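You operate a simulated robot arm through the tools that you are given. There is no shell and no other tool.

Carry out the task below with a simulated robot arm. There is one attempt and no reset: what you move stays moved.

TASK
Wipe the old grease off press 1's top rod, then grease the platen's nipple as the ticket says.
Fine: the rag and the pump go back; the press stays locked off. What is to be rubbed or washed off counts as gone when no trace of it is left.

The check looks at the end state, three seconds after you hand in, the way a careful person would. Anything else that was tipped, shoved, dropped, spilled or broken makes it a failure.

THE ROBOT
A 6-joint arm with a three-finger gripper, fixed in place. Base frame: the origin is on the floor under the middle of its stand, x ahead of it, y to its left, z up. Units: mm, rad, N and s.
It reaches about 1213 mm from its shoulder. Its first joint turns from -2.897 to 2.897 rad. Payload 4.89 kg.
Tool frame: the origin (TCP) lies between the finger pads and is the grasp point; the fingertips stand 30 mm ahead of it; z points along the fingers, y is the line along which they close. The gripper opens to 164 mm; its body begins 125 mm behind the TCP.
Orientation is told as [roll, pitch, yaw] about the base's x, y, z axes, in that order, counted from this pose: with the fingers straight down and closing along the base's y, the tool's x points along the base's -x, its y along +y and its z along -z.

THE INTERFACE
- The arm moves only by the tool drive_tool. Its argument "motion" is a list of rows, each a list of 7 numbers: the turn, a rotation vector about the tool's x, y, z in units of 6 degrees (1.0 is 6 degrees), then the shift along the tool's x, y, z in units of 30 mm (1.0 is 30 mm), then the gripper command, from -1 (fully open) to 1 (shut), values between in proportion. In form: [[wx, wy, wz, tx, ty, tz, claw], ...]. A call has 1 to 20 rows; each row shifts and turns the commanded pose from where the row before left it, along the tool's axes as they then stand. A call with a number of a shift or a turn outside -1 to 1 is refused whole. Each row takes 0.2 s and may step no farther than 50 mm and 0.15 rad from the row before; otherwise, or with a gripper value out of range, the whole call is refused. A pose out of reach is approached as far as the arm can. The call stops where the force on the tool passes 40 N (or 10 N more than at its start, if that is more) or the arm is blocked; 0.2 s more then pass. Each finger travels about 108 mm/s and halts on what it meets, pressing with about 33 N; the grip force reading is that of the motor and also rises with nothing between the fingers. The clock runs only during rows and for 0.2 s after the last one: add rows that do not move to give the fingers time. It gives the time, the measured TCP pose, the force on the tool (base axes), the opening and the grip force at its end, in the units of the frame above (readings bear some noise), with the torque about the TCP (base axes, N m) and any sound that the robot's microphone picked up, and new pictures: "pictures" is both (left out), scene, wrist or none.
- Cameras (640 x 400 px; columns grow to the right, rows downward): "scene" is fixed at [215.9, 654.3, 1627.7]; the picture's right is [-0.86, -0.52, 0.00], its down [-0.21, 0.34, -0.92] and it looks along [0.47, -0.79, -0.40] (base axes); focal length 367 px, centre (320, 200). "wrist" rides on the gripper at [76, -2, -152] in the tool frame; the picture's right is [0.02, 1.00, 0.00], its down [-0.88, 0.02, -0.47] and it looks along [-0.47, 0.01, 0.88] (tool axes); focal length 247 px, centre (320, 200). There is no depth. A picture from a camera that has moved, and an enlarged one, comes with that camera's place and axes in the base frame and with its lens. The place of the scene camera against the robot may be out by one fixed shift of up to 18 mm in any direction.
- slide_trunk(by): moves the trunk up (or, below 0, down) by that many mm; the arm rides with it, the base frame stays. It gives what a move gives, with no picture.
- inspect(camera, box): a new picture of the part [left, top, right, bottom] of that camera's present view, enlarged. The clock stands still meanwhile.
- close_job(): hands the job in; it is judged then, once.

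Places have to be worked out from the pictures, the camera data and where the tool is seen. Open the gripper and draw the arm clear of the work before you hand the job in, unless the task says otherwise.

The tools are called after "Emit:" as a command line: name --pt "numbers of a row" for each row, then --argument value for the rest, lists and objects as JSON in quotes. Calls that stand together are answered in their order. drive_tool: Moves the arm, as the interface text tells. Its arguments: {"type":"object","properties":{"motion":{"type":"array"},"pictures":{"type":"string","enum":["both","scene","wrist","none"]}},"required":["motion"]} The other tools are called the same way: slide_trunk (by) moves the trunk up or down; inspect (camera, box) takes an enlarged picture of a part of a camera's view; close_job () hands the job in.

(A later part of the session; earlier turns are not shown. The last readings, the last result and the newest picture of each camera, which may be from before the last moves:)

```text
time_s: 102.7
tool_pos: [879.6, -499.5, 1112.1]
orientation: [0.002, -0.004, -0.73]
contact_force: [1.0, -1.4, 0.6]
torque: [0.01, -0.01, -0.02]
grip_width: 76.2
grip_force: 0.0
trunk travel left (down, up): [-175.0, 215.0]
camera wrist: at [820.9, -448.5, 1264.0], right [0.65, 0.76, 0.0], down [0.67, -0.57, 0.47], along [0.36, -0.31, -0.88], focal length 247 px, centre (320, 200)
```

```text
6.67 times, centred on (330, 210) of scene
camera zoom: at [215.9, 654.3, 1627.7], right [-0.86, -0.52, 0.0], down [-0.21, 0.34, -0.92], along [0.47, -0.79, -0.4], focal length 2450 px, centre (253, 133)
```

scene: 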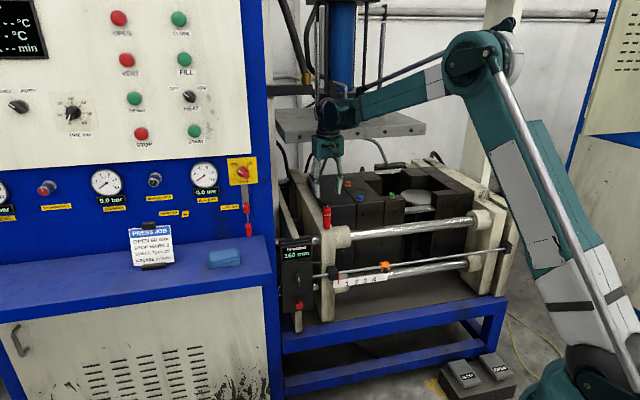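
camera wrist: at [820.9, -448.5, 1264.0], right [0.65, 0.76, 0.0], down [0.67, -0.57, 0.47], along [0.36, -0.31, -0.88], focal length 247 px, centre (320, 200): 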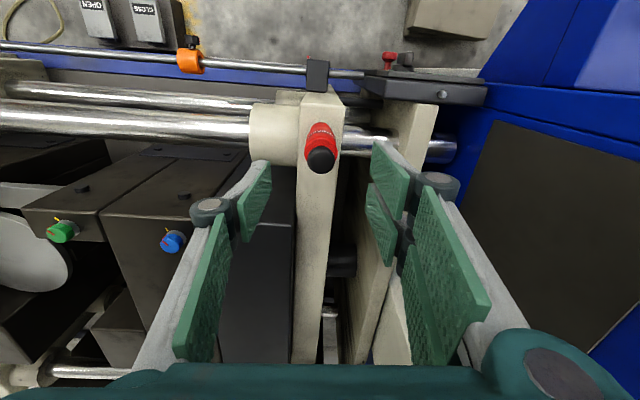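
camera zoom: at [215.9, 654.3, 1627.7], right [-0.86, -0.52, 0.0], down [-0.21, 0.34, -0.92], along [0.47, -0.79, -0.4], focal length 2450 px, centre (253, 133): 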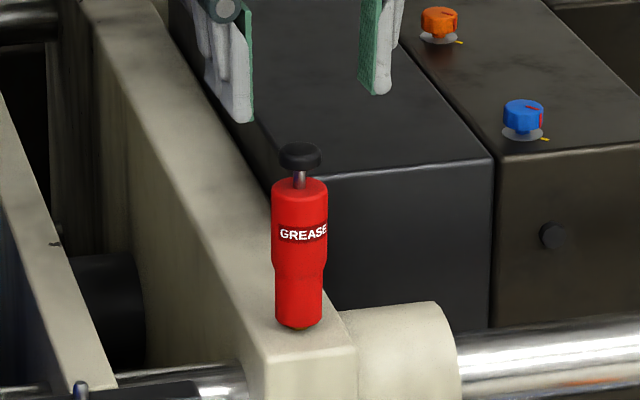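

The pump stands upright, knob up, right under the TCP. I descend around it to TCP z≈1000 and grip the body.

Emit:
drive_tool --pt "0 0 0 0 0.02 0.8 0.07" --pt "0 0 0 0 0 0.8 0.07" --pt "0 0 0 0 0 0.8 0.07" --pt "0 0 0 0 0 0.8 0.07" --pt "0 0 0 0 0 0.5 0.07" --pt "0 0 0 0 0 0 0.07" --pt "0 0 0 0 0 0 0.3" --pt "0 0 0 0 0 0 0.5" --pt "0 0 0 0 0 0 1" --pt "0 0 0 0 0 0 1" --pt "0 0 0 0 0 0 1" --pictures "both"

Emit:
inspect --camera "scene" --box '[300, 180, 360, 240]'

Emit:
inspect --camera "wrist" --box '[200, 110, 440, 260]'

```text
time_s: 105.1
tool_pos: [880.9, -499.1, 1000.9]
orientation: [0.001, -0.002, -0.731]
contact_force: [-1.2, -0.3, -0.9]
torque: [-0.05, 0.06, 0.01]
grip_width: 31.6
grip_force: 33.1
trunk travel left (down, up): [-175.0, 215.0]
camera wrist: at [821.6, -448.4, 1153.7], right [0.65, 0.76, 0.0], down [0.67, -0.57, 0.47], along [0.36, -0.31, -0.88], focal length 247 px, centre (320, 200)
```

scene: 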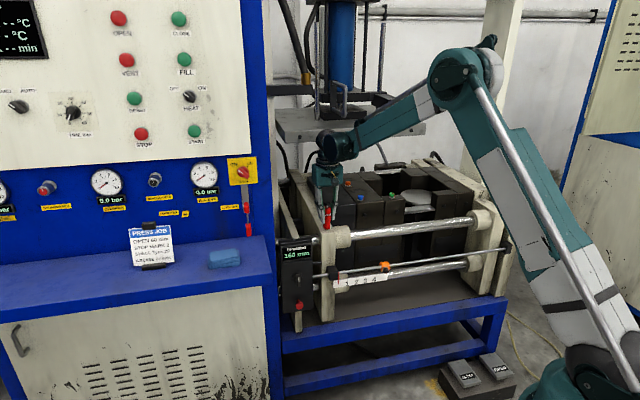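
wrist: 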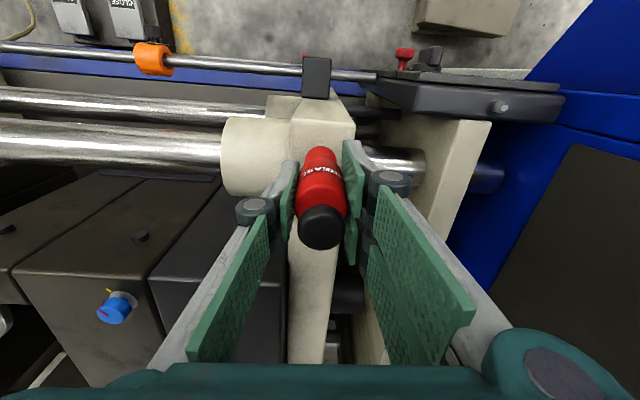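

```text
6.67 times, centred on (330, 210) of scene
camera zoom: at [215.9, 654.3, 1627.7], right [-0.86, -0.52, 0.0], down [-0.21, 0.34, -0.92], along [0.47, -0.79, -0.4], focal length 2450 px, centre (253, 133)
```

zoom: 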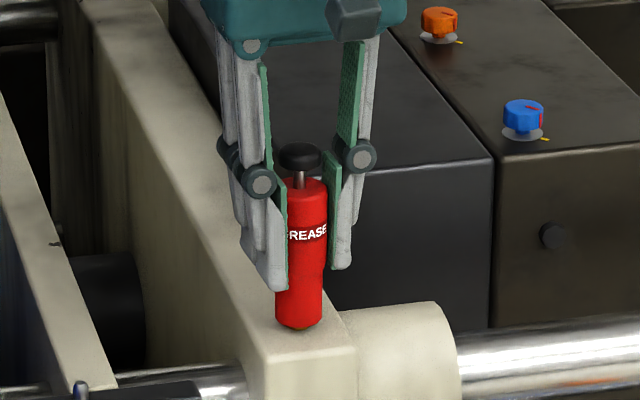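

```text
2.67 times, centred on (320, 185) of wrist
camera zoom: at [821.6, -448.4, 1153.7], right [0.65, 0.76, 0.0], down [0.67, -0.57, 0.47], along [0.36, -0.31, -0.88], focal length 659 px, centre (320, 240)
```

zoom: 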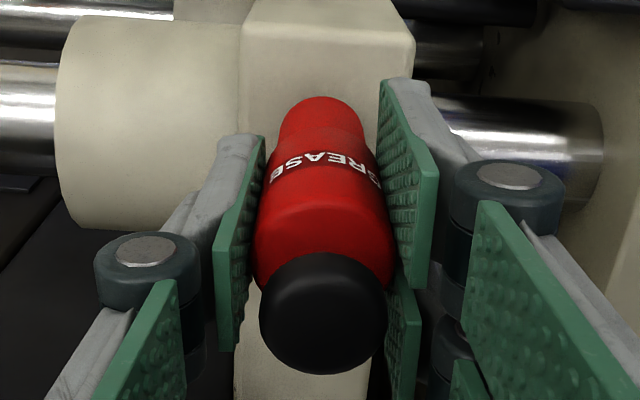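

Gripped with almost no side load. I lift the pump straight up off the nipple and look at the nipple.

Emit:
drive_tool --pt "0 0 0 0 0 -0.1 1" --pt "0 0 0 0 0 -0.2 1" --pt "0 0 0 0 0 -0.4 1" --pt "0 0 0 0 0 -0.7 1" --pt "0 0 0 0 0 -0.8 1" --pt "0 0 0 0 0 -0.5 1" --pt "0 0 0 0 0 0 1" --pictures "both"

Emit:
inspect --camera "wrist" --box '[240, 90, 400, 190]'

Emit:
inspect --camera "scene" --box '[300, 180, 360, 240]'

```text
time_s: 106.7
tool_pos: [880.4, -499.0, 1081.5]
orientation: [0.0, -0.003, -0.732]
contact_force: [-0.7, 0.1, -0.8]
torque: [-0.02, -0.06, -0.01]
grip_width: 31.7
grip_force: 33.1
trunk travel left (down, up): [-175.0, 215.0]
camera wrist: at [821.8, -448.3, 1234.4], right [0.65, 0.76, 0.0], down [0.67, -0.57, 0.48], along [0.36, -0.31, -0.88], focal length 247 px, centre (320, 200)
```

scene: 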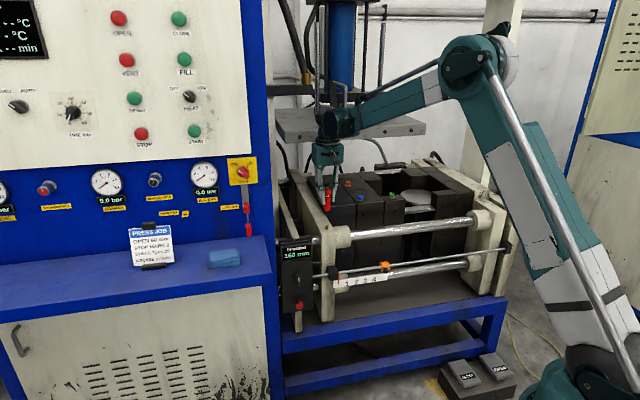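
wrist: 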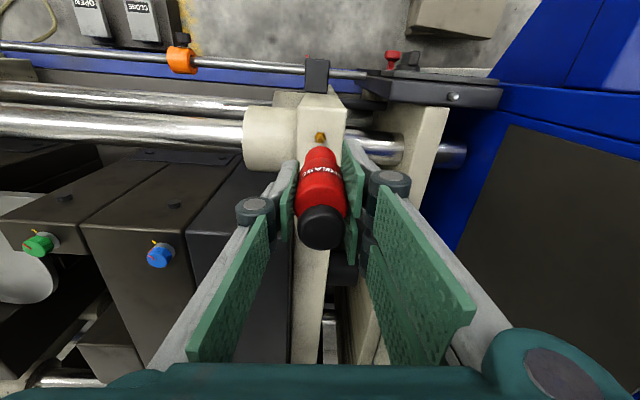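

```text
4.00 times, centred on (320, 140) of wrist
camera zoom: at [821.8, -448.3, 1234.4], right [0.65, 0.76, 0.0], down [0.67, -0.57, 0.48], along [0.36, -0.31, -0.88], focal length 988 px, centre (320, 440)
```

zoom: 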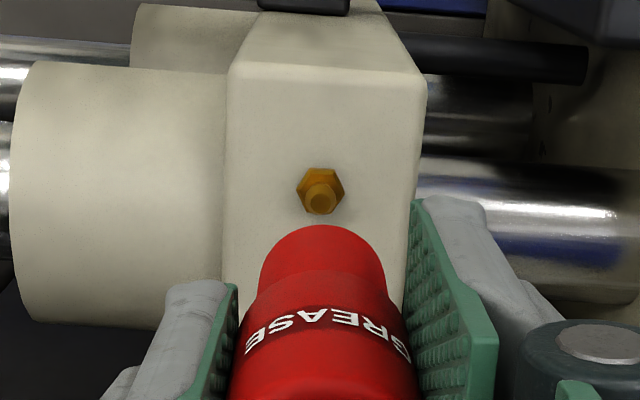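

```text
6.67 times, centred on (330, 210) of scene
camera zoom: at [215.9, 654.3, 1627.7], right [-0.86, -0.52, 0.0], down [-0.21, 0.34, -0.92], along [0.47, -0.79, -0.4], focal length 2450 px, centre (253, 133)
```

zoom: 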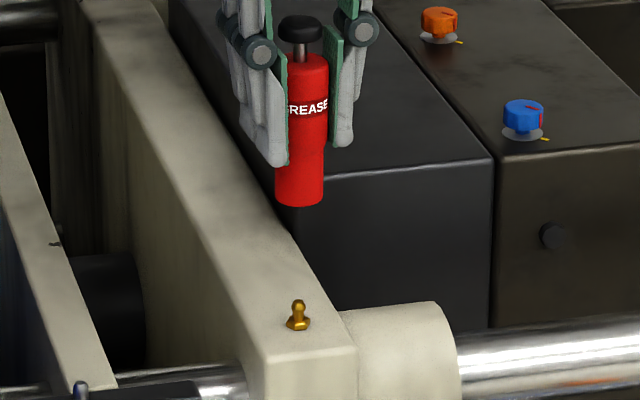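

The pump is off the nipple and everything is clean. I carry it back toward the pendant peg by the reverse offset, at the same height.

Emit:
drive_tool --pt "0 0 0 0.283 0.809 0 1" --pt "0 0 0 0.283 0.809 0 1" --pt "0 0 0 0.283 0.809 0 1" --pt "0 0 0 0.283 0.809 0 1" --pt "0 0 0 0.283 0.809 0 1" --pt "0 0 0 0.283 0.809 0 1" --pt "0 0 0 0 0 0 1" --pictures "both"

Emit:
inspect --camera "wrist" --box '[240, 90, 400, 190]'

Emit:
inspect --camera "scene" --box '[265, 185, 325, 245]'

```text
time_s: 108.3
tool_pos: [940.3, -356.2, 1080.4]
orientation: [0.001, -0.002, -0.731]
contact_force: [0.6, 0.9, -2.3]
torque: [-0.05, -0.01, 0.0]
grip_width: 31.6
grip_force: 32.5
trunk travel left (down, up): [-175.0, 215.0]
camera wrist: at [881.8, -305.1, 1233.4], right [0.65, 0.76, 0.0], down [0.67, -0.57, 0.47], along [0.36, -0.31, -0.88], focal length 247 px, centre (320, 200)
```

scene: 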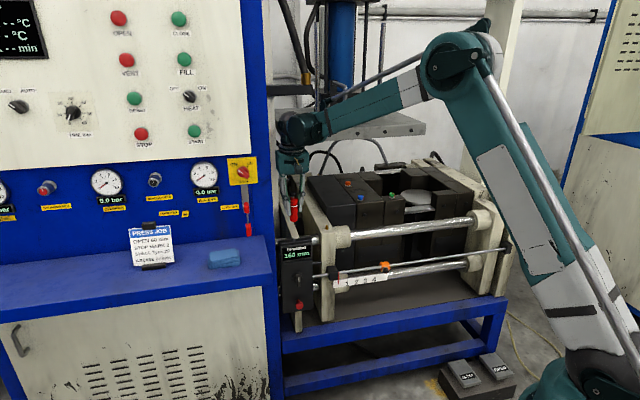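
wrist: 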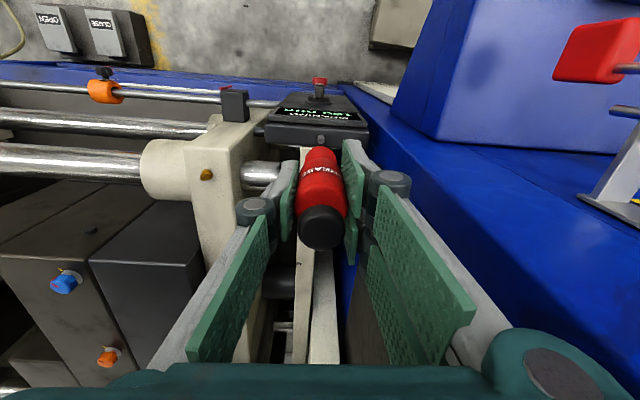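

```text
4.00 times, centred on (320, 140) of wrist
camera zoom: at [881.8, -305.1, 1233.4], right [0.65, 0.76, 0.0], down [0.67, -0.57, 0.47], along [0.36, -0.31, -0.88], focal length 988 px, centre (320, 440)
```

zoom: 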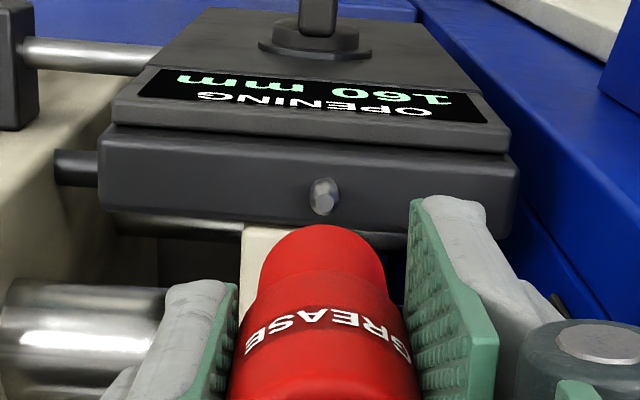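

```text
6.67 times, centred on (295, 215) of scene
camera zoom: at [215.9, 654.3, 1627.7], right [-0.86, -0.52, 0.0], down [-0.21, 0.34, -0.92], along [0.47, -0.79, -0.4], focal length 2450 px, centre (487, 100)
```

zoom: 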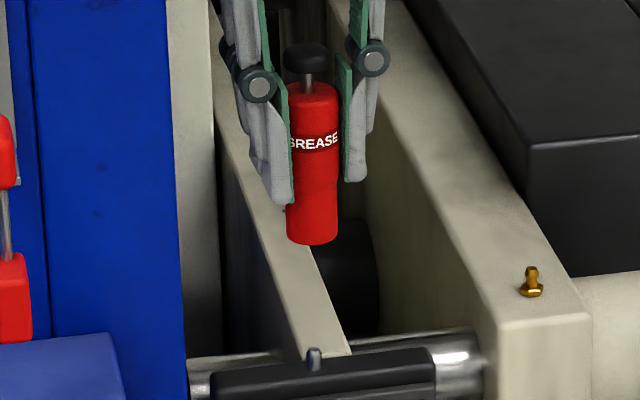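

The peg is about 1.5 mm toward +y from the pump axis and aligned in depth. I correct that and lower to just above the peg tip.

Emit:
drive_tool --pt "0 0 0 0 0.05 0.6 1" --pt "0 0 0 0 0 0.8 1" --pt "0 0 0 0 0 0.6 1" --pt "0 0 0 0 0 0.1 1" --pt "0 0 0 0 0 0 1" --pictures "both"

Emit:
inspect --camera "scene" --box '[265, 190, 325, 250]'

Emit:
inspect --camera "wrist" --box '[240, 100, 400, 200]'

```text
time_s: 109.5
tool_pos: [940.3, -354.2, 1018.0]
orientation: [0.004, -0.002, -0.73]
contact_force: [0.7, 0.7, -0.5]
torque: [0.04, 0.01, -0.01]
grip_width: 31.7
grip_force: 33.5
trunk travel left (down, up): [-175.0, 215.0]
camera wrist: at [882.2, -303.6, 1170.9], right [0.65, 0.76, 0.0], down [0.67, -0.57, 0.47], along [0.36, -0.31, -0.88], focal length 247 px, centre (320, 200)
```

scene: 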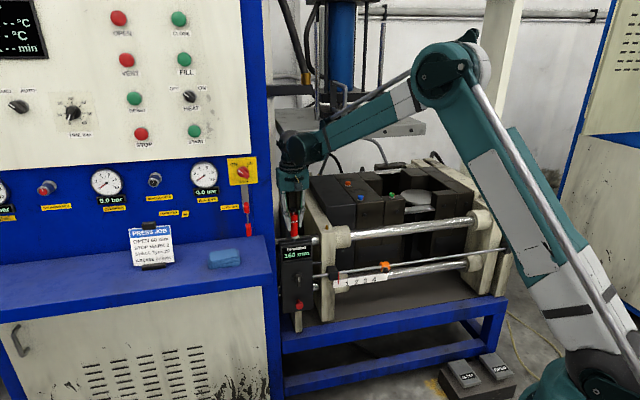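
wrist: 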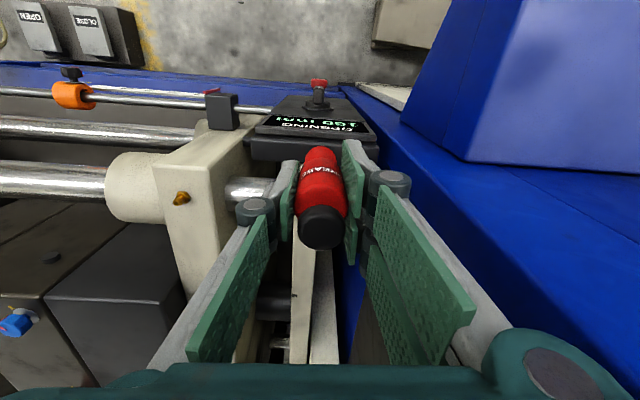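

```text
6.67 times, centred on (295, 220) of scene
camera zoom: at [215.9, 654.3, 1627.7], right [-0.86, -0.52, 0.0], down [-0.21, 0.34, -0.92], along [0.47, -0.79, -0.4], focal length 2450 px, centre (487, 67)
```

zoom: 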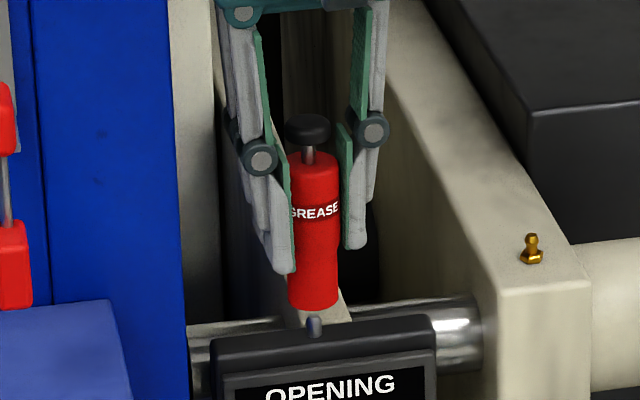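

```text
4.00 times, centred on (320, 150) of wrist
camera zoom: at [882.2, -303.6, 1170.9], right [0.65, 0.76, 0.0], down [0.67, -0.57, 0.47], along [0.36, -0.31, -0.88], focal length 988 px, centre (320, 400)
```

zoom: 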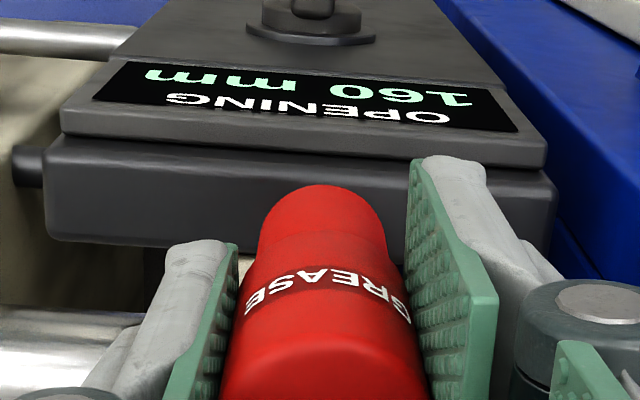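

The pump's bottom is right above the peg. I lower in small steps, watching the force.

Emit:
drive_tool --pt "0 0 0 0 0 0.1 1" --pt "0 0 0 0 0 0.1 1" --pt "0 0 0 0 0 0 1" --pictures "none"

Emit:
drive_tool --pt "0 0 0 0 0 0.1 1" --pt "0 0 0 0 0 0 1" --pictures "none"

Emit:
drive_tool --pt "0 0 0 0 0 0.1 1" --pt "0 0 0 0 0 0 1" --pictures "none"

Emit:
inspect --camera "scene" --box '[265, 190, 325, 250]'

```text
time_s: 110.3
tool_pos: [939.9, -354.8, 1012.2]
orientation: [0.003, -0.001, -0.731]
contact_force: [1.0, 0.4, -1.5]
torque: [0.0, -0.02, -0.01]
grip_width: 31.9
grip_force: 33.2
trunk travel left (down, up): [-175.0, 215.0]
```

```text
time_s: 110.9
tool_pos: [939.6, -354.7, 1008.0]
orientation: [0.001, -0.002, -0.731]
contact_force: [0.1, -0.8, -1.3]
torque: [0.0, 0.02, -0.02]
grip_width: 31.8
grip_force: 33.4
trunk travel left (down, up): [-175.0, 215.0]
```

```text
time_s: 111.5
tool_pos: [940.3, -354.8, 1005.2]
orientation: [0.002, -0.001, -0.731]
contact_force: [0.1, -0.2, -0.6]
torque: [0.0, 0.0, 0.0]
grip_width: 31.9
grip_force: 33.3
trunk travel left (down, up): [-175.0, 215.0]
```

```text
6.67 times, centred on (295, 220) of scene
camera zoom: at [215.9, 654.3, 1627.7], right [-0.86, -0.52, 0.0], down [-0.21, 0.34, -0.92], along [0.47, -0.79, -0.4], focal length 2450 px, centre (487, 67)
```

zoom: 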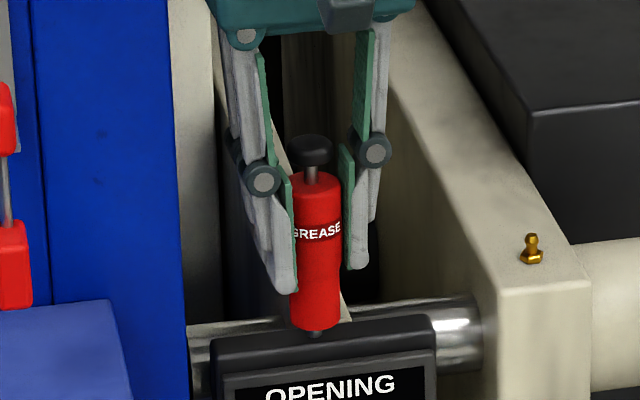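

Still free, with the peg entering the socket. I continue down in 2–3 mm steps.

Emit:
drive_tool --pt "0 0 0 0 0 0.1 1" --pt "0 0 0 0 0 0 1" --pictures "none"

Emit:
drive_tool --pt "0 0 0 0 0 0.07 1" --pt "0 0 0 0 0 0 1" --pictures "none"

Emit:
drive_tool --pt "0 0 0 0 0 0.05 1" --pt "0 0 0 0 0 0 1" --pictures "none"

Emit:
inspect --camera "scene" --box '[265, 190, 325, 250]'

```text
time_s: 112.1
tool_pos: [940.3, -354.7, 1003.0]
orientation: [0.001, -0.002, -0.733]
contact_force: [-0.4, 0.2, -1.3]
torque: [-0.03, 0.0, 0.04]
grip_width: 31.8
grip_force: 33.1
trunk travel left (down, up): [-175.0, 215.0]
```

```text
time_s: 112.7
tool_pos: [939.9, -354.6, 1000.3]
orientation: [0.002, -0.002, -0.73]
contact_force: [1.0, 0.6, -0.9]
torque: [-0.03, -0.02, -0.02]
grip_width: 31.8
grip_force: 32.4
trunk travel left (down, up): [-175.0, 215.0]
```

```text
time_s: 113.3
tool_pos: [940.2, -354.8, 999.7]
orientation: [0.003, -0.002, -0.731]
contact_force: [0.6, 0.0, -0.7]
torque: [-0.02, -0.06, 0.0]
grip_width: 31.9
grip_force: 32.5
trunk travel left (down, up): [-175.0, 215.0]
```

```text
6.67 times, centred on (295, 220) of scene
camera zoom: at [215.9, 654.3, 1627.7], right [-0.86, -0.52, 0.0], down [-0.21, 0.34, -0.92], along [0.47, -0.79, -0.4], focal length 2450 px, centre (487, 67)
```

zoom: 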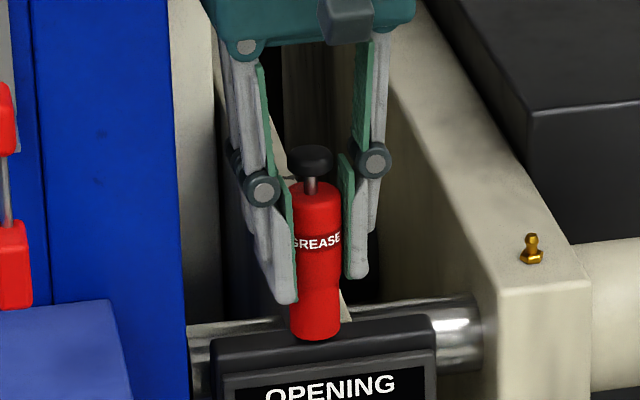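

Comparing with the original picture, the pump still has about 2–3 mm to go. I keep lowering gently.

Emit:
drive_tool --pt "0 0 0 0 0 0.05 1" --pt "0 0 0 0 0 0 1" --pictures "none"

Emit:
drive_tool --pt "0 0 0 0 0 0.04 1" --pt "0 0 0 0 0 0 1" --pictures "none"

Emit:
inspect --camera "scene" --box '[265, 190, 325, 250]'

```text
time_s: 113.9
tool_pos: [939.8, -355.2, 997.4]
orientation: [0.001, -0.001, -0.731]
contact_force: [-0.2, 0.2, -0.2]
torque: [-0.04, -0.02, -0.03]
grip_width: 31.7
grip_force: 32.8
trunk travel left (down, up): [-175.0, 215.0]
```

```text
time_s: 114.5
tool_pos: [941.3, -354.0, 997.1]
orientation: [0.003, -0.002, -0.731]
contact_force: [-0.2, -0.3, -1.3]
torque: [-0.02, -0.01, 0.0]
grip_width: 31.5
grip_force: 32.4
trunk travel left (down, up): [-175.0, 215.0]
```

```text
6.67 times, centred on (295, 220) of scene
camera zoom: at [215.9, 654.3, 1627.7], right [-0.86, -0.52, 0.0], down [-0.21, 0.34, -0.92], along [0.47, -0.79, -0.4], focal length 2450 px, centre (487, 67)
```

zoom: 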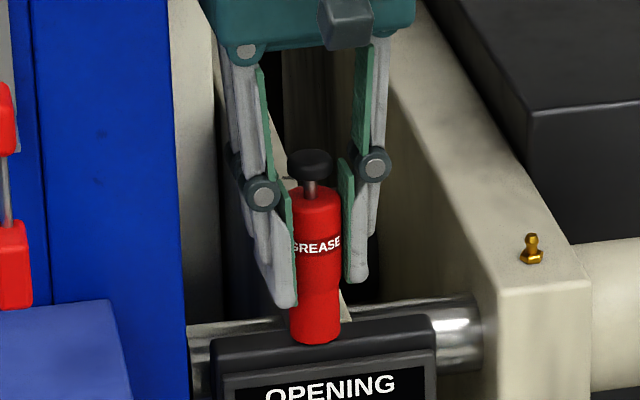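

The pump's lower end now looks nearly in its original spot. I go another 1–2 mm until I feel the seat.

Emit:
drive_tool --pt "0 0 0 0 0 0.04 1" --pt "0 0 0 0 0 0 1" --pictures "none"

Emit:
drive_tool --pt "0 0 0 0 0 0.04 1" --pt "0 0 0 0 0 0 1" --pictures "none"

Emit:
inspect --camera "scene" --box '[265, 190, 325, 250]'

```text
time_s: 115.1
tool_pos: [940.9, -354.4, 996.1]
orientation: [0.001, -0.001, -0.731]
contact_force: [0.9, 0.1, -1.1]
torque: [-0.01, 0.0, 0.03]
grip_width: 31.8
grip_force: 33.0
trunk travel left (down, up): [-175.0, 215.0]
```

```text
time_s: 115.7
tool_pos: [939.9, -354.0, 995.2]
orientation: [0.002, -0.001, -0.73]
contact_force: [2.7, -0.3, 9.2]
torque: [-0.03, -0.08, 0.02]
grip_width: 31.9
grip_force: 32.8
trunk travel left (down, up): [-175.0, 215.0]
```

```text
6.67 times, centred on (295, 220) of scene
camera zoom: at [215.9, 654.3, 1627.7], right [-0.86, -0.52, 0.0], down [-0.21, 0.34, -0.92], along [0.47, -0.79, -0.4], focal length 2450 px, centre (487, 67)
```

zoom: 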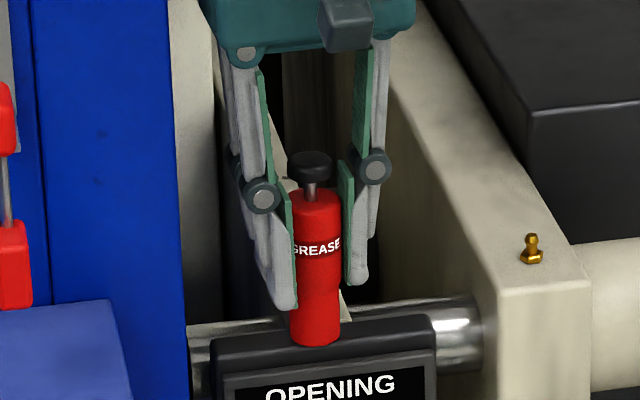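

Seated: 9 N at z≈995, the same height as when I first took it. I open the fingers and check that the pump stays put.

Emit:
drive_tool --pt "0 0 0 0 0 0 0.5" --pt "0 0 0 0 0 0 0.3" --pt "0 0 0 0 0 0 0.07" --pt "0 0 0 0 0 0 0.07" --pictures "both"

Emit:
inspect --camera "scene" --box '[270, 200, 320, 250]'

Emit:
inspect --camera "wrist" --box '[200, 110, 440, 260]'

```text
time_s: 116.7
tool_pos: [939.7, -354.2, 994.8]
orientation: [0.002, -0.002, -0.73]
contact_force: [0.0, -0.1, 0.6]
torque: [0.01, -0.05, 0.03]
grip_width: 75.9
grip_force: 0.0
trunk travel left (down, up): [-175.0, 215.0]
camera wrist: at [881.7, -303.8, 1147.4], right [0.65, 0.76, 0.0], down [0.67, -0.57, 0.47], along [0.36, -0.31, -0.88], focal length 247 px, centre (320, 200)
```

scene: 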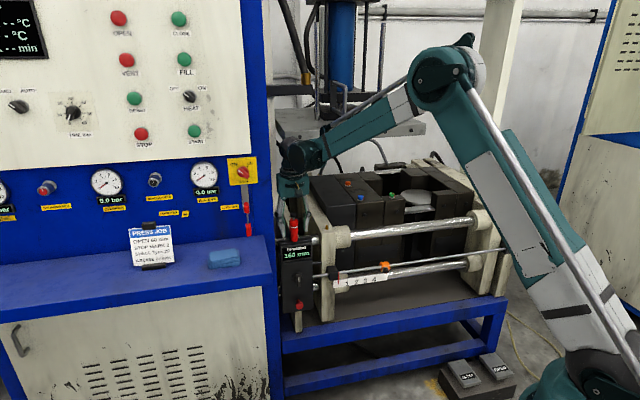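
wrist: 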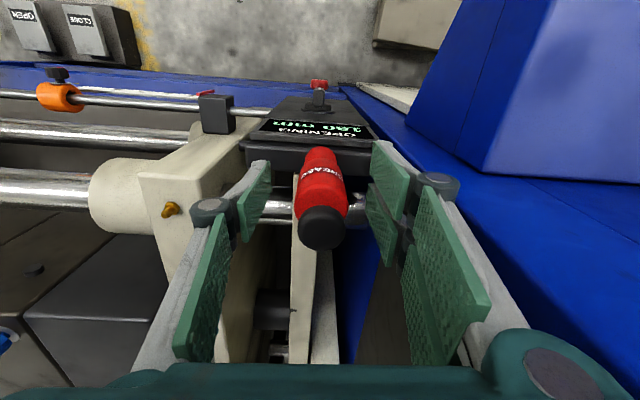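

```text
8.00 times, centred on (295, 225) of scene
camera zoom: at [215.9, 654.3, 1627.7], right [-0.86, -0.52, 0.0], down [-0.21, 0.34, -0.92], along [0.47, -0.79, -0.4], focal length 2940 px, centre (520, 0)
```

zoom: 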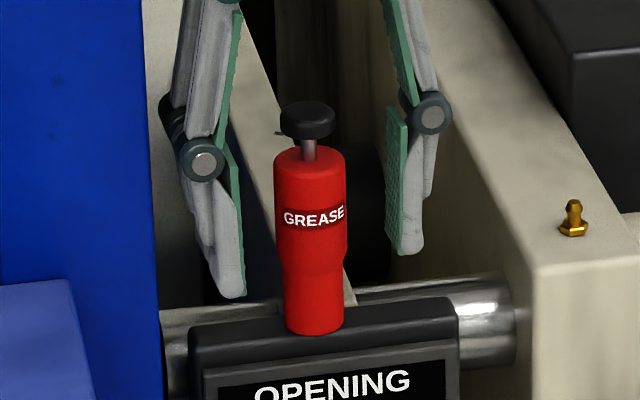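

```text
2.67 times, centred on (320, 185) of wrist
camera zoom: at [881.7, -303.8, 1147.4], right [0.65, 0.76, 0.0], down [0.67, -0.57, 0.47], along [0.36, -0.31, -0.88], focal length 659 px, centre (320, 240)
```

zoom: 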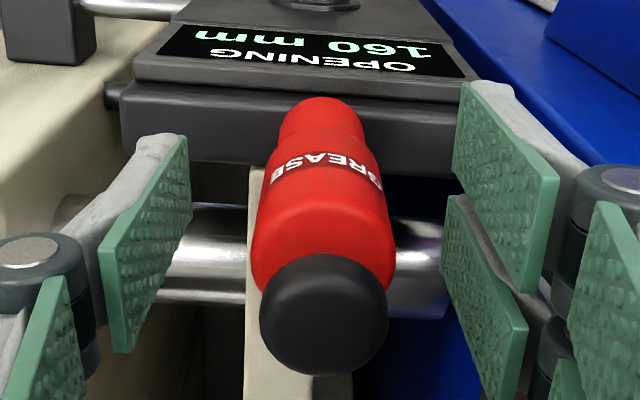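

The pump sits exactly as it did at the start. I raise the hand straight up clear of it, then back away and take a final look.

Emit:
drive_tool --pt "0 0 0 0 0 -0.6 0.07" --pt "0 0 0 0 0 -1 0.07" --pt "0 0 0 0 0 -1 0.07" --pt "0 0 0 0 0 -1 0.07" --pt "0 0 0 0 0 -1 0.07" --pt "0 0 0 0 0 -1 0.07" --pt "0 0 0 0.8 0 -0.3 0.07" --pt "0 0 0 1 0 0 -0.3" --pt "0 0 0 1 0 0 -0.6" --pt "0 0 0 1 0 0 -1" --pt "0 0 0 1 0 0 -1" --pt "0 0 0 1 0 0 -1" --pt "0 0 0 1 0 0 -1" --pt "0 0 0 1 0 0 -1" --pictures "both"

Emit:
inspect --camera "scene" --box '[180, 150, 360, 270]'

Emit:
inspect --camera "scene" --box '[300, 190, 400, 250]'

```text
time_s: 119.7
tool_pos: [766.3, -196.7, 1169.6]
orientation: [0.001, -0.001, -0.733]
contact_force: [0.5, -0.8, -0.5]
torque: [0.15, 0.18, -0.03]
grip_width: 164.1
grip_force: 0.0
trunk travel left (down, up): [-175.0, 215.0]
camera wrist: at [707.7, -146.7, 1322.8], right [0.65, 0.76, 0.0], down [0.67, -0.57, 0.47], along [0.36, -0.31, -0.88], focal length 247 px, centre (320, 200)
```

scene: 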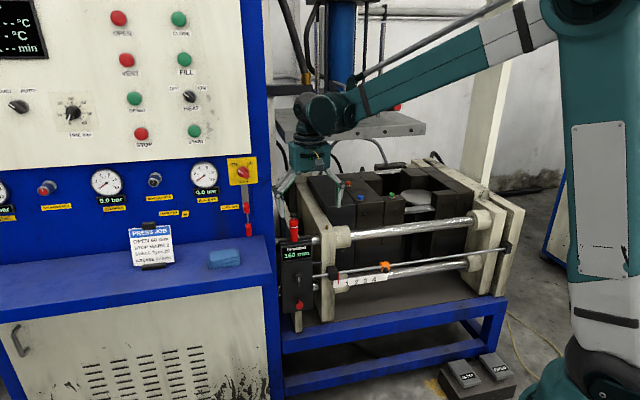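
wrist: 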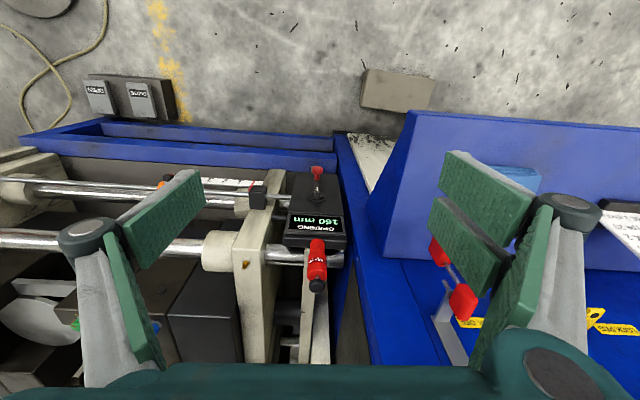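

```text
3.33 times, centred on (270, 210) of scene
camera zoom: at [215.9, 654.3, 1627.7], right [-0.86, -0.52, 0.0], down [-0.21, 0.34, -0.92], along [0.47, -0.79, -0.4], focal length 1225 px, centre (487, 167)
```

zoom: 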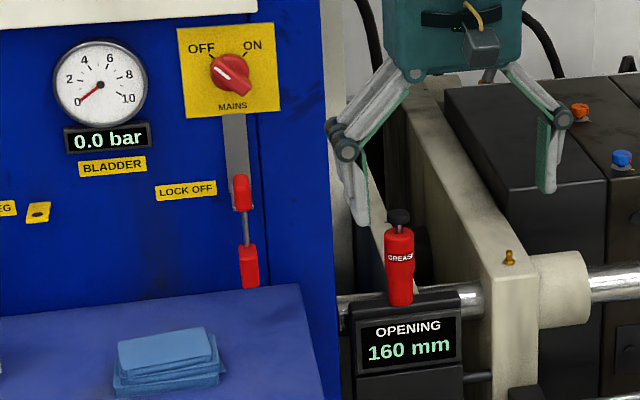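

```text
6.40 times, centred on (350, 220) of scene
camera zoom: at [215.9, 654.3, 1627.7], right [-0.86, -0.52, 0.0], down [-0.21, 0.34, -0.92], along [0.47, -0.79, -0.4], focal length 2352 px, centre (128, 72)
```

zoom: 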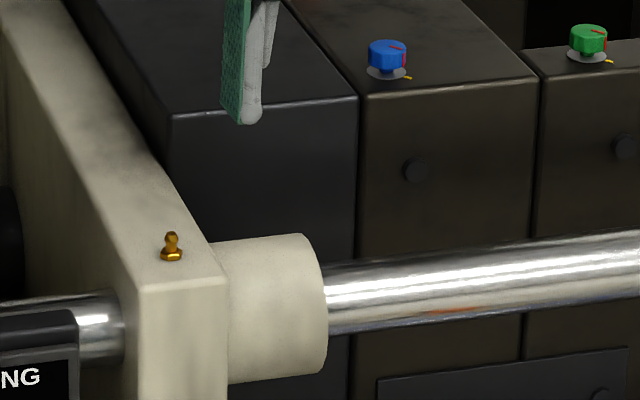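

Rag, pump, lock-off and readouts all look right, and the orange streak shifts with viewpoint, so it is only the clamp's reflection. To be thorough I also check the rod's front and underside from low in front, moving there clear of everything first.

Emit:
drive_tool --pt "0 0 0 -0.23 -0.952 0.167 -1" --pt "0 0 0 -0.23 -0.952 0.167 -1" --pt "0 0 0 -0.23 -0.952 0.167 -1" --pt "0 0 0 -0.23 -0.952 0.167 -1" --pt "0 0 0 -0.23 -0.952 0.167 -1" --pt "0 0 0 -0.23 -0.952 0.167 -1" --pt "0 0 0 -0.23 -0.952 0.167 -1" --pt "0 0 0 -0.23 -0.952 0.167 -1" --pt "0 0 0 -0.23 -0.952 0.167 -1" --pt "0 0 0 -0.23 -0.952 0.167 -1" --pt "0 0 0 -0.23 -0.952 0.167 -1" --pt "0 0 0 -0.23 -0.952 0.167 -1" --pt "0 0 0 -0.23 -0.952 0.167 -1" --pt "0 0 0 -0.23 -0.952 0.167 -1" --pictures "none"

Emit:
drive_tool --pt "0 -1 0 0 0 0 -1" --pt "0 -1 0 0 0 0 -1" --pt "0 -1 0 0 0 0 -1" --pt "0 -1 0 0 0 0 -1" --pt "0 -1 0 0 0 0 -1" --pt "0 -1 0 0 0 0 -1" --pt "0 -1 0 0 0 0 -1" --pt "0 -1 0 0 0 0 -1" --pt "0 -1 0 0 0 0 -1" --pt "0 -1 0 0 0 0 -1" --pt "0 0 0 0 0 0 -1" --pictures "both"

```text
time_s: 122.7
tool_pos: [570.8, -561.6, 1100.6]
orientation: [0.002, -0.002, -0.731]
contact_force: [1.0, 1.7, 0.9]
torque: [-0.17, 0.08, -0.01]
grip_width: 164.3
grip_force: 0.1
trunk travel left (down, up): [-175.0, 215.0]
```

```text
time_s: 125.1
tool_pos: [570.6, -560.7, 1100.5]
orientation: [0.003, -1.05, -0.734]
contact_force: [-0.2, 0.0, -0.3]
torque: [0.01, 0.01, 0.02]
grip_width: 164.1
grip_force: 0.1
trunk travel left (down, up): [-175.0, 215.0]
camera wrist: at [442.4, -447.4, 1110.6], right [0.66, 0.75, -0.02], down [0.03, -0.01, 1.0], along [0.75, -0.66, -0.03], focal length 247 px, centre (320, 200)
```

scene: 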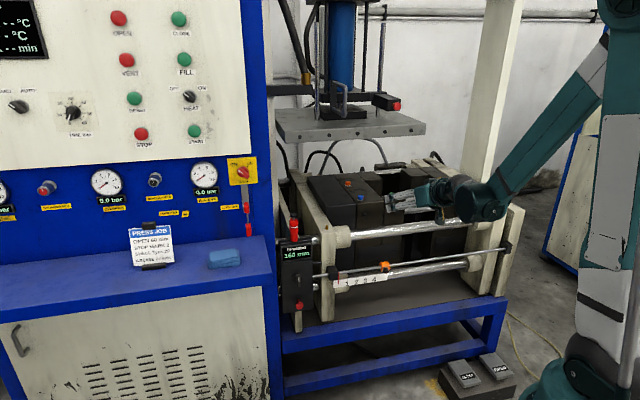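
wrist: 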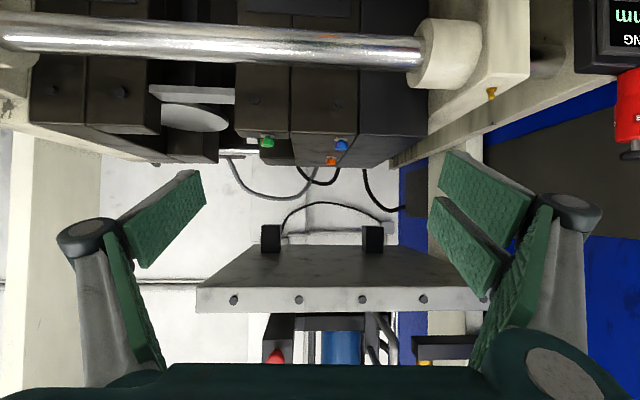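

At 60° tilt the camera looks level. I lower 270 mm, staying about 170 mm in front of the rod, to look at its front and lower side.

Emit:
drive_tool --pt "0 0 0 0.867 0 0.498 -1" --pt "0 0 0 0.867 0 0.498 -1" --pt "0 0 0 0.867 0 0.498 -1" --pt "0 0 0 0.867 0 0.498 -1" --pt "0 0 0 0.867 0 0.498 -1" --pt "0 0 0 0.867 0 0.498 -1" --pt "0 0 0 0.867 0 0.498 -1" --pt "0 0 0 0.867 0 0.498 -1" --pt "0 0 0 0.867 0 0.498 -1" --pt "0 0 0 0 0 0 -1" --pictures "both"

Emit:
inspect --camera "wrist" --box '[180, 130, 440, 290]'

```text
time_s: 127.3
tool_pos: [612.7, -603.5, 919.0]
orientation: [0.002, -1.045, -0.735]
contact_force: [-0.2, -1.0, -0.1]
torque: [0.0, 0.04, -0.01]
grip_width: 163.9
grip_force: 0.1
out of reach, approached as far as the arm can: row 5, 6, 7, 8, 9
trunk travel left (down, up): [-175.0, 215.0]
camera wrist: at [483.9, -490.8, 930.5], right [0.66, 0.75, -0.02], down [0.04, -0.01, 1.0], along [0.75, -0.66, -0.03], focal length 247 px, centre (320, 200)
```

scene: 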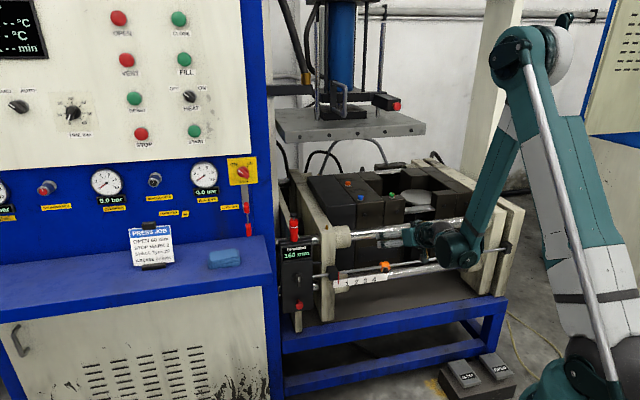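
wrist: 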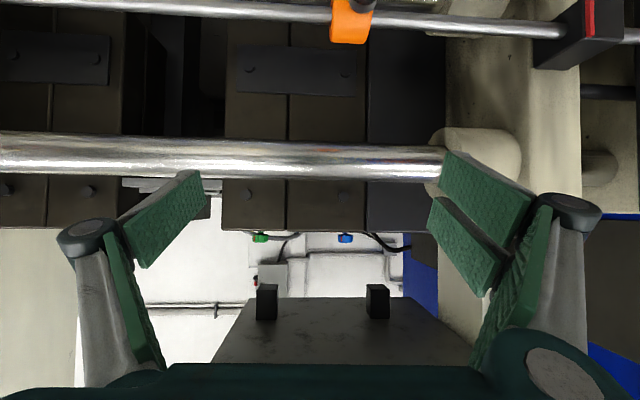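

```text
2.46 times, centred on (310, 210) of wrist
camera zoom: at [483.9, -490.8, 930.5], right [0.66, 0.75, -0.02], down [0.04, -0.01, 1.0], along [0.75, -0.66, -0.03], focal length 608 px, centre (345, 175)
```

zoom: 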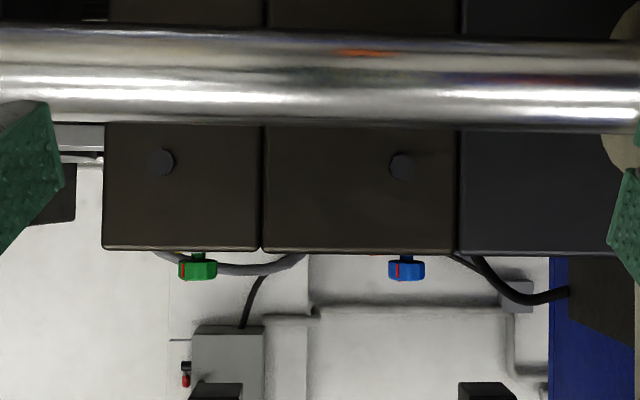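

From here the rod's front is clean, with only reflections. The arm hit its reach limit, so for the underside I back off about 80 mm and then lower with the trunk.

Emit:
drive_tool --pt "0 0 0 -0.4 0 -0.9 -1" --pt "0 0 0 -0.4 0 -0.9 -1" --pt "0 0 0 -0.4 0 -0.9 -1" --pt "0 0 0 0 0 0 -1" --pictures "none"

```text
time_s: 128.3
tool_pos: [570.4, -567.3, 988.9]
orientation: [0.004, -1.049, -0.734]
contact_force: [-1.2, 0.1, -0.7]
torque: [0.01, -0.01, -0.02]
grip_width: 164.1
grip_force: 0.1
trunk travel left (down, up): [-175.0, 215.0]
```

I'm at (570, -567, 989), about 194 mm in front of the rod. I slide the trunk down 170 mm so the camera looks at the rod from below its axis.

Emit:
slide_trunk --by -170

Emit:
inspect --camera "wrist" --box '[0, 0, 640, 400]'

Emit:
inspect --camera "scene" --box '[300, 150, 560, 312]'

```text
time_s: 130.2
tool_pos: [571.7, -567.8, 817.0]
orientation: [0.005, -1.049, -0.736]
contact_force: [0.9, 0.2, 0.4]
torque: [0.02, -0.01, 0.04]
grip_width: 164.1
grip_force: 0.0
trunk travel left (down, up): [-5.0, 385.0]
```

```text
1.00 times, centred on (320, 200) of wrist (not enlarged: the box is as wide or as high as the picture)
camera zoom: at [443.4, -453.6, 828.5], right [0.66, 0.75, -0.02], down [0.03, -0.01, 1.0], along [0.75, -0.66, -0.03], focal length 247 px, centre (320, 200)
```

zoom: 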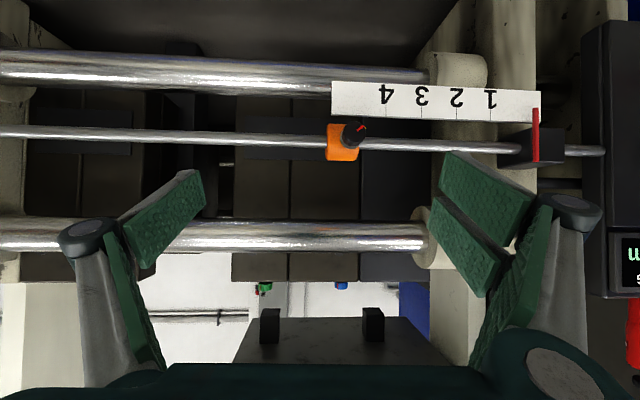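

```text
2.46 times, centred on (430, 231) of scene
camera zoom: at [215.9, 654.3, 1627.7], right [-0.86, -0.52, 0.0], down [-0.21, 0.34, -0.92], along [0.47, -0.79, -0.4], focal length 904 px, centre (49, 124)
```

zoom: 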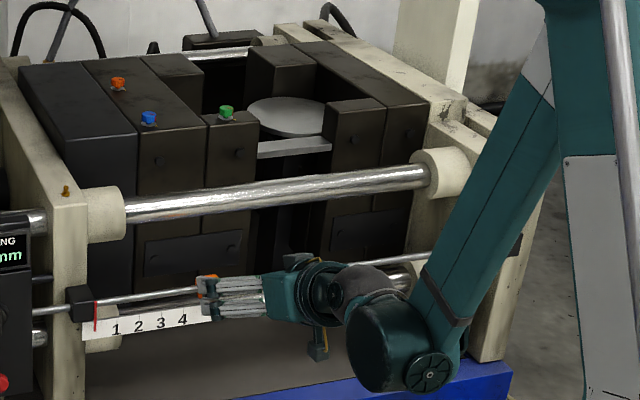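

From this lower viewpoint the top rod appears at image row ≈235. I zoom along it to inspect its lower front side.

Emit:
inspect --camera "wrist" --box '[190, 200, 320, 270]'

Emit:
inspect --camera "wrist" --box '[310, 200, 440, 270]'

```text
4.92 times, centred on (255, 235) of wrist
camera zoom: at [443.4, -453.6, 828.5], right [0.66, 0.75, -0.02], down [0.03, -0.01, 1.0], along [0.75, -0.66, -0.03], focal length 1216 px, centre (640, 28)
```

zoom: 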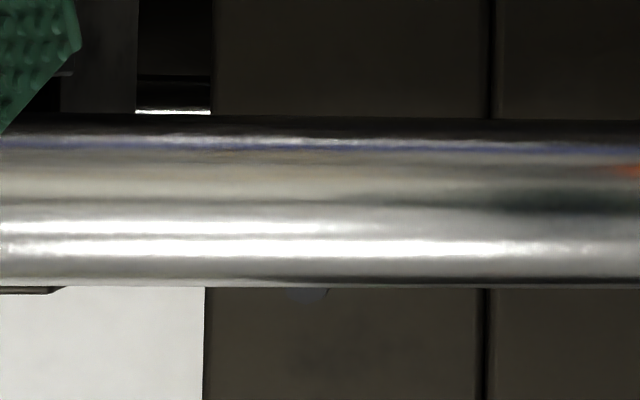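

```text
4.92 times, centred on (375, 235) of wrist
camera zoom: at [443.4, -453.6, 828.5], right [0.66, 0.75, -0.02], down [0.03, -0.01, 1.0], along [0.75, -0.66, -0.03], focal length 1216 px, centre (49, 28)
```

zoom: 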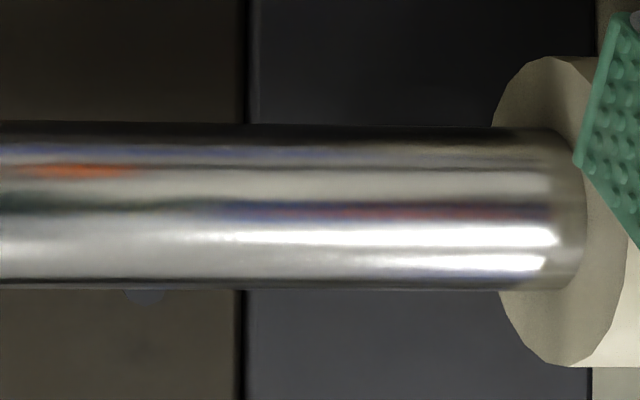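

The underside is clean too, with only reflections. I raise the trunk back to its original height and withdraw the arm up and away from the press.

Emit:
slide_trunk --by 170

Emit:
drive_tool --pt "0 0 0 -0.5 0 -0.86 -1" --pt "0 0 0 -0.5 0 -0.86 -1" --pt "0 0 0 -0.8 0 -0.6 -1" --pt "0 0 0 -0.8 0 -0.6 -1" --pt "0 0 0 -0.8 0 -0.6 -1" --pt "0 0 0 -0.8 0 -0.6 -1" --pt "0 1 0 0 0 0 -1" --pt "0 1 0 0 0 0 -1" --pt "0 1 0 0 0 0 -1" --pt "0 1 0 0 0 0 -1" --pt "0 1 0 0 0 0 -1" --pt "0 1 0 0 0 0 -1" --pt "0 1 0 0 0 0 -1" --pt "0 1 0 0 0 0 -1" --pt "0 1 0 0 0 0 -1" --pt "0 1 0 0 0 0 -1" --pt "0 0 0 0 0 0 -1" --pictures "both"

```text
time_s: 132.1
tool_pos: [571.2, -568.0, 988.4]
orientation: [0.002, -1.05, -0.734]
contact_force: [0.0, -0.5, 1.6]
torque: [-0.02, 0.0, 0.02]
grip_width: 164.0
grip_force: 0.0
trunk travel left (down, up): [-175.0, 215.0]
```

```text
time_s: 135.7
tool_pos: [538.2, -537.8, 1158.7]
orientation: [0.003, -0.002, -0.732]
contact_force: [0.5, -0.4, -0.3]
torque: [0.06, 0.12, 0.01]
grip_width: 163.9
grip_force: 0.0
trunk travel left (down, up): [-175.0, 215.0]
camera wrist: at [479.9, -486.8, 1311.2], right [0.65, 0.76, 0.0], down [0.67, -0.57, 0.47], along [0.36, -0.31, -0.88], focal length 247 px, centre (320, 200)
```

scene: 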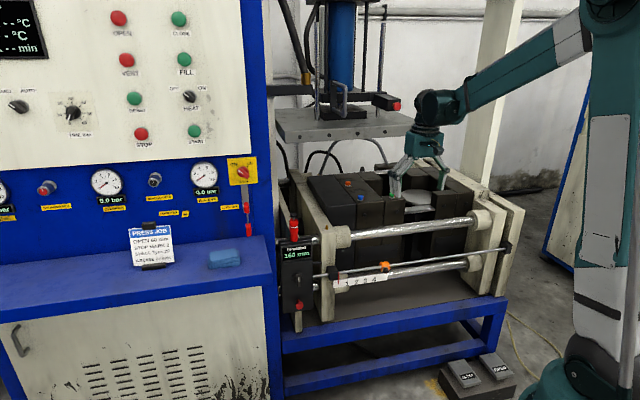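
wrist: 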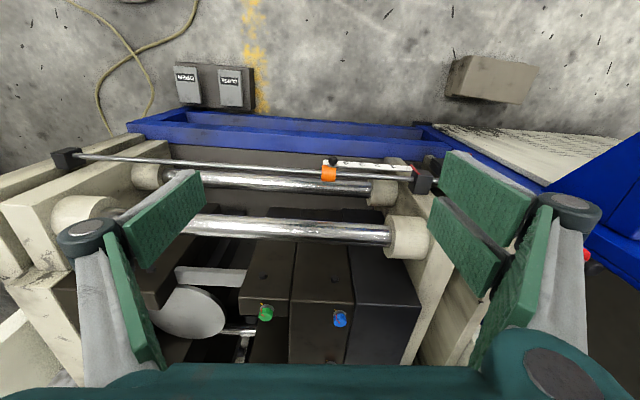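

The hand is level and in front of the press. I back it off further up and toward the robot, roughly to the start pose, and take a last full look.

Emit:
drive_tool --pt "0 0 0 0.85 0 -0.85 -1" --pt "0 0 0 0.85 0 -0.85 -1" --pt "0 0 0 0.85 0 -0.85 -1" --pt "0 0 0 0.85 0 -0.85 -1" --pt "0 0 0 0.85 0 -0.85 -1" --pt "0 0 0 0 0 0 -1" --pictures "both"

Emit:
inspect --camera "scene" --box '[180, 150, 480, 320]'

Emit:
inspect --camera "scene" --box '[330, 205, 410, 255]'

```text
time_s: 137.1
tool_pos: [441.9, -452.5, 1288.0]
orientation: [0.002, -0.001, -0.731]
contact_force: [-0.1, 0.5, -0.7]
torque: [-0.1, -0.08, 0.02]
grip_width: 164.1
grip_force: 0.2
trunk travel left (down, up): [-175.0, 215.0]
camera wrist: at [382.8, -401.6, 1440.8], right [0.65, 0.76, 0.0], down [0.67, -0.57, 0.48], along [0.36, -0.31, -0.88], focal length 247 px, centre (320, 200)
```

scene: 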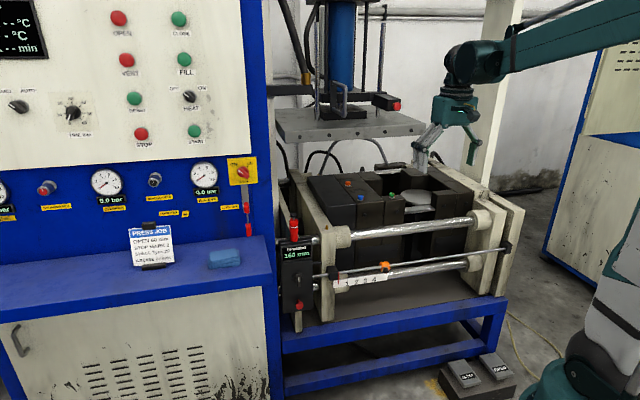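
wrist: 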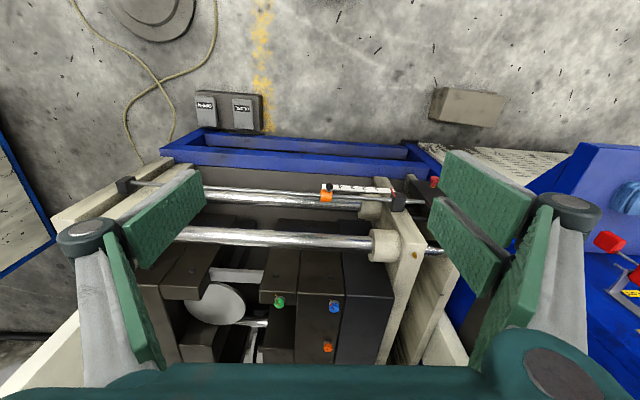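

```text
2.13 times, centred on (330, 235) of scene
camera zoom: at [215.9, 654.3, 1627.7], right [-0.86, -0.52, 0.0], down [-0.21, 0.34, -0.92], along [0.47, -0.79, -0.4], focal length 784 px, centre (299, 125)
```

zoom: 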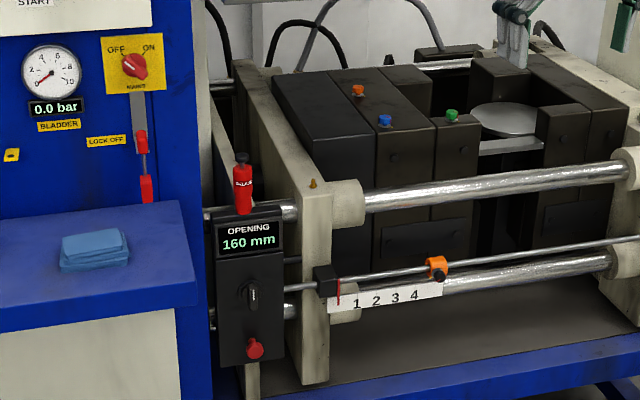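

```text
8.00 times, centred on (370, 230) of scene
camera zoom: at [215.9, 654.3, 1627.7], right [-0.86, -0.52, 0.0], down [-0.21, 0.34, -0.92], along [0.47, -0.79, -0.4], focal length 2940 px, centre (-80, -40)
```

zoom: 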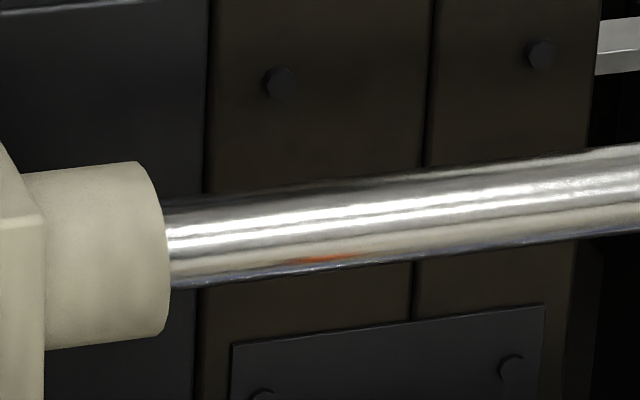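

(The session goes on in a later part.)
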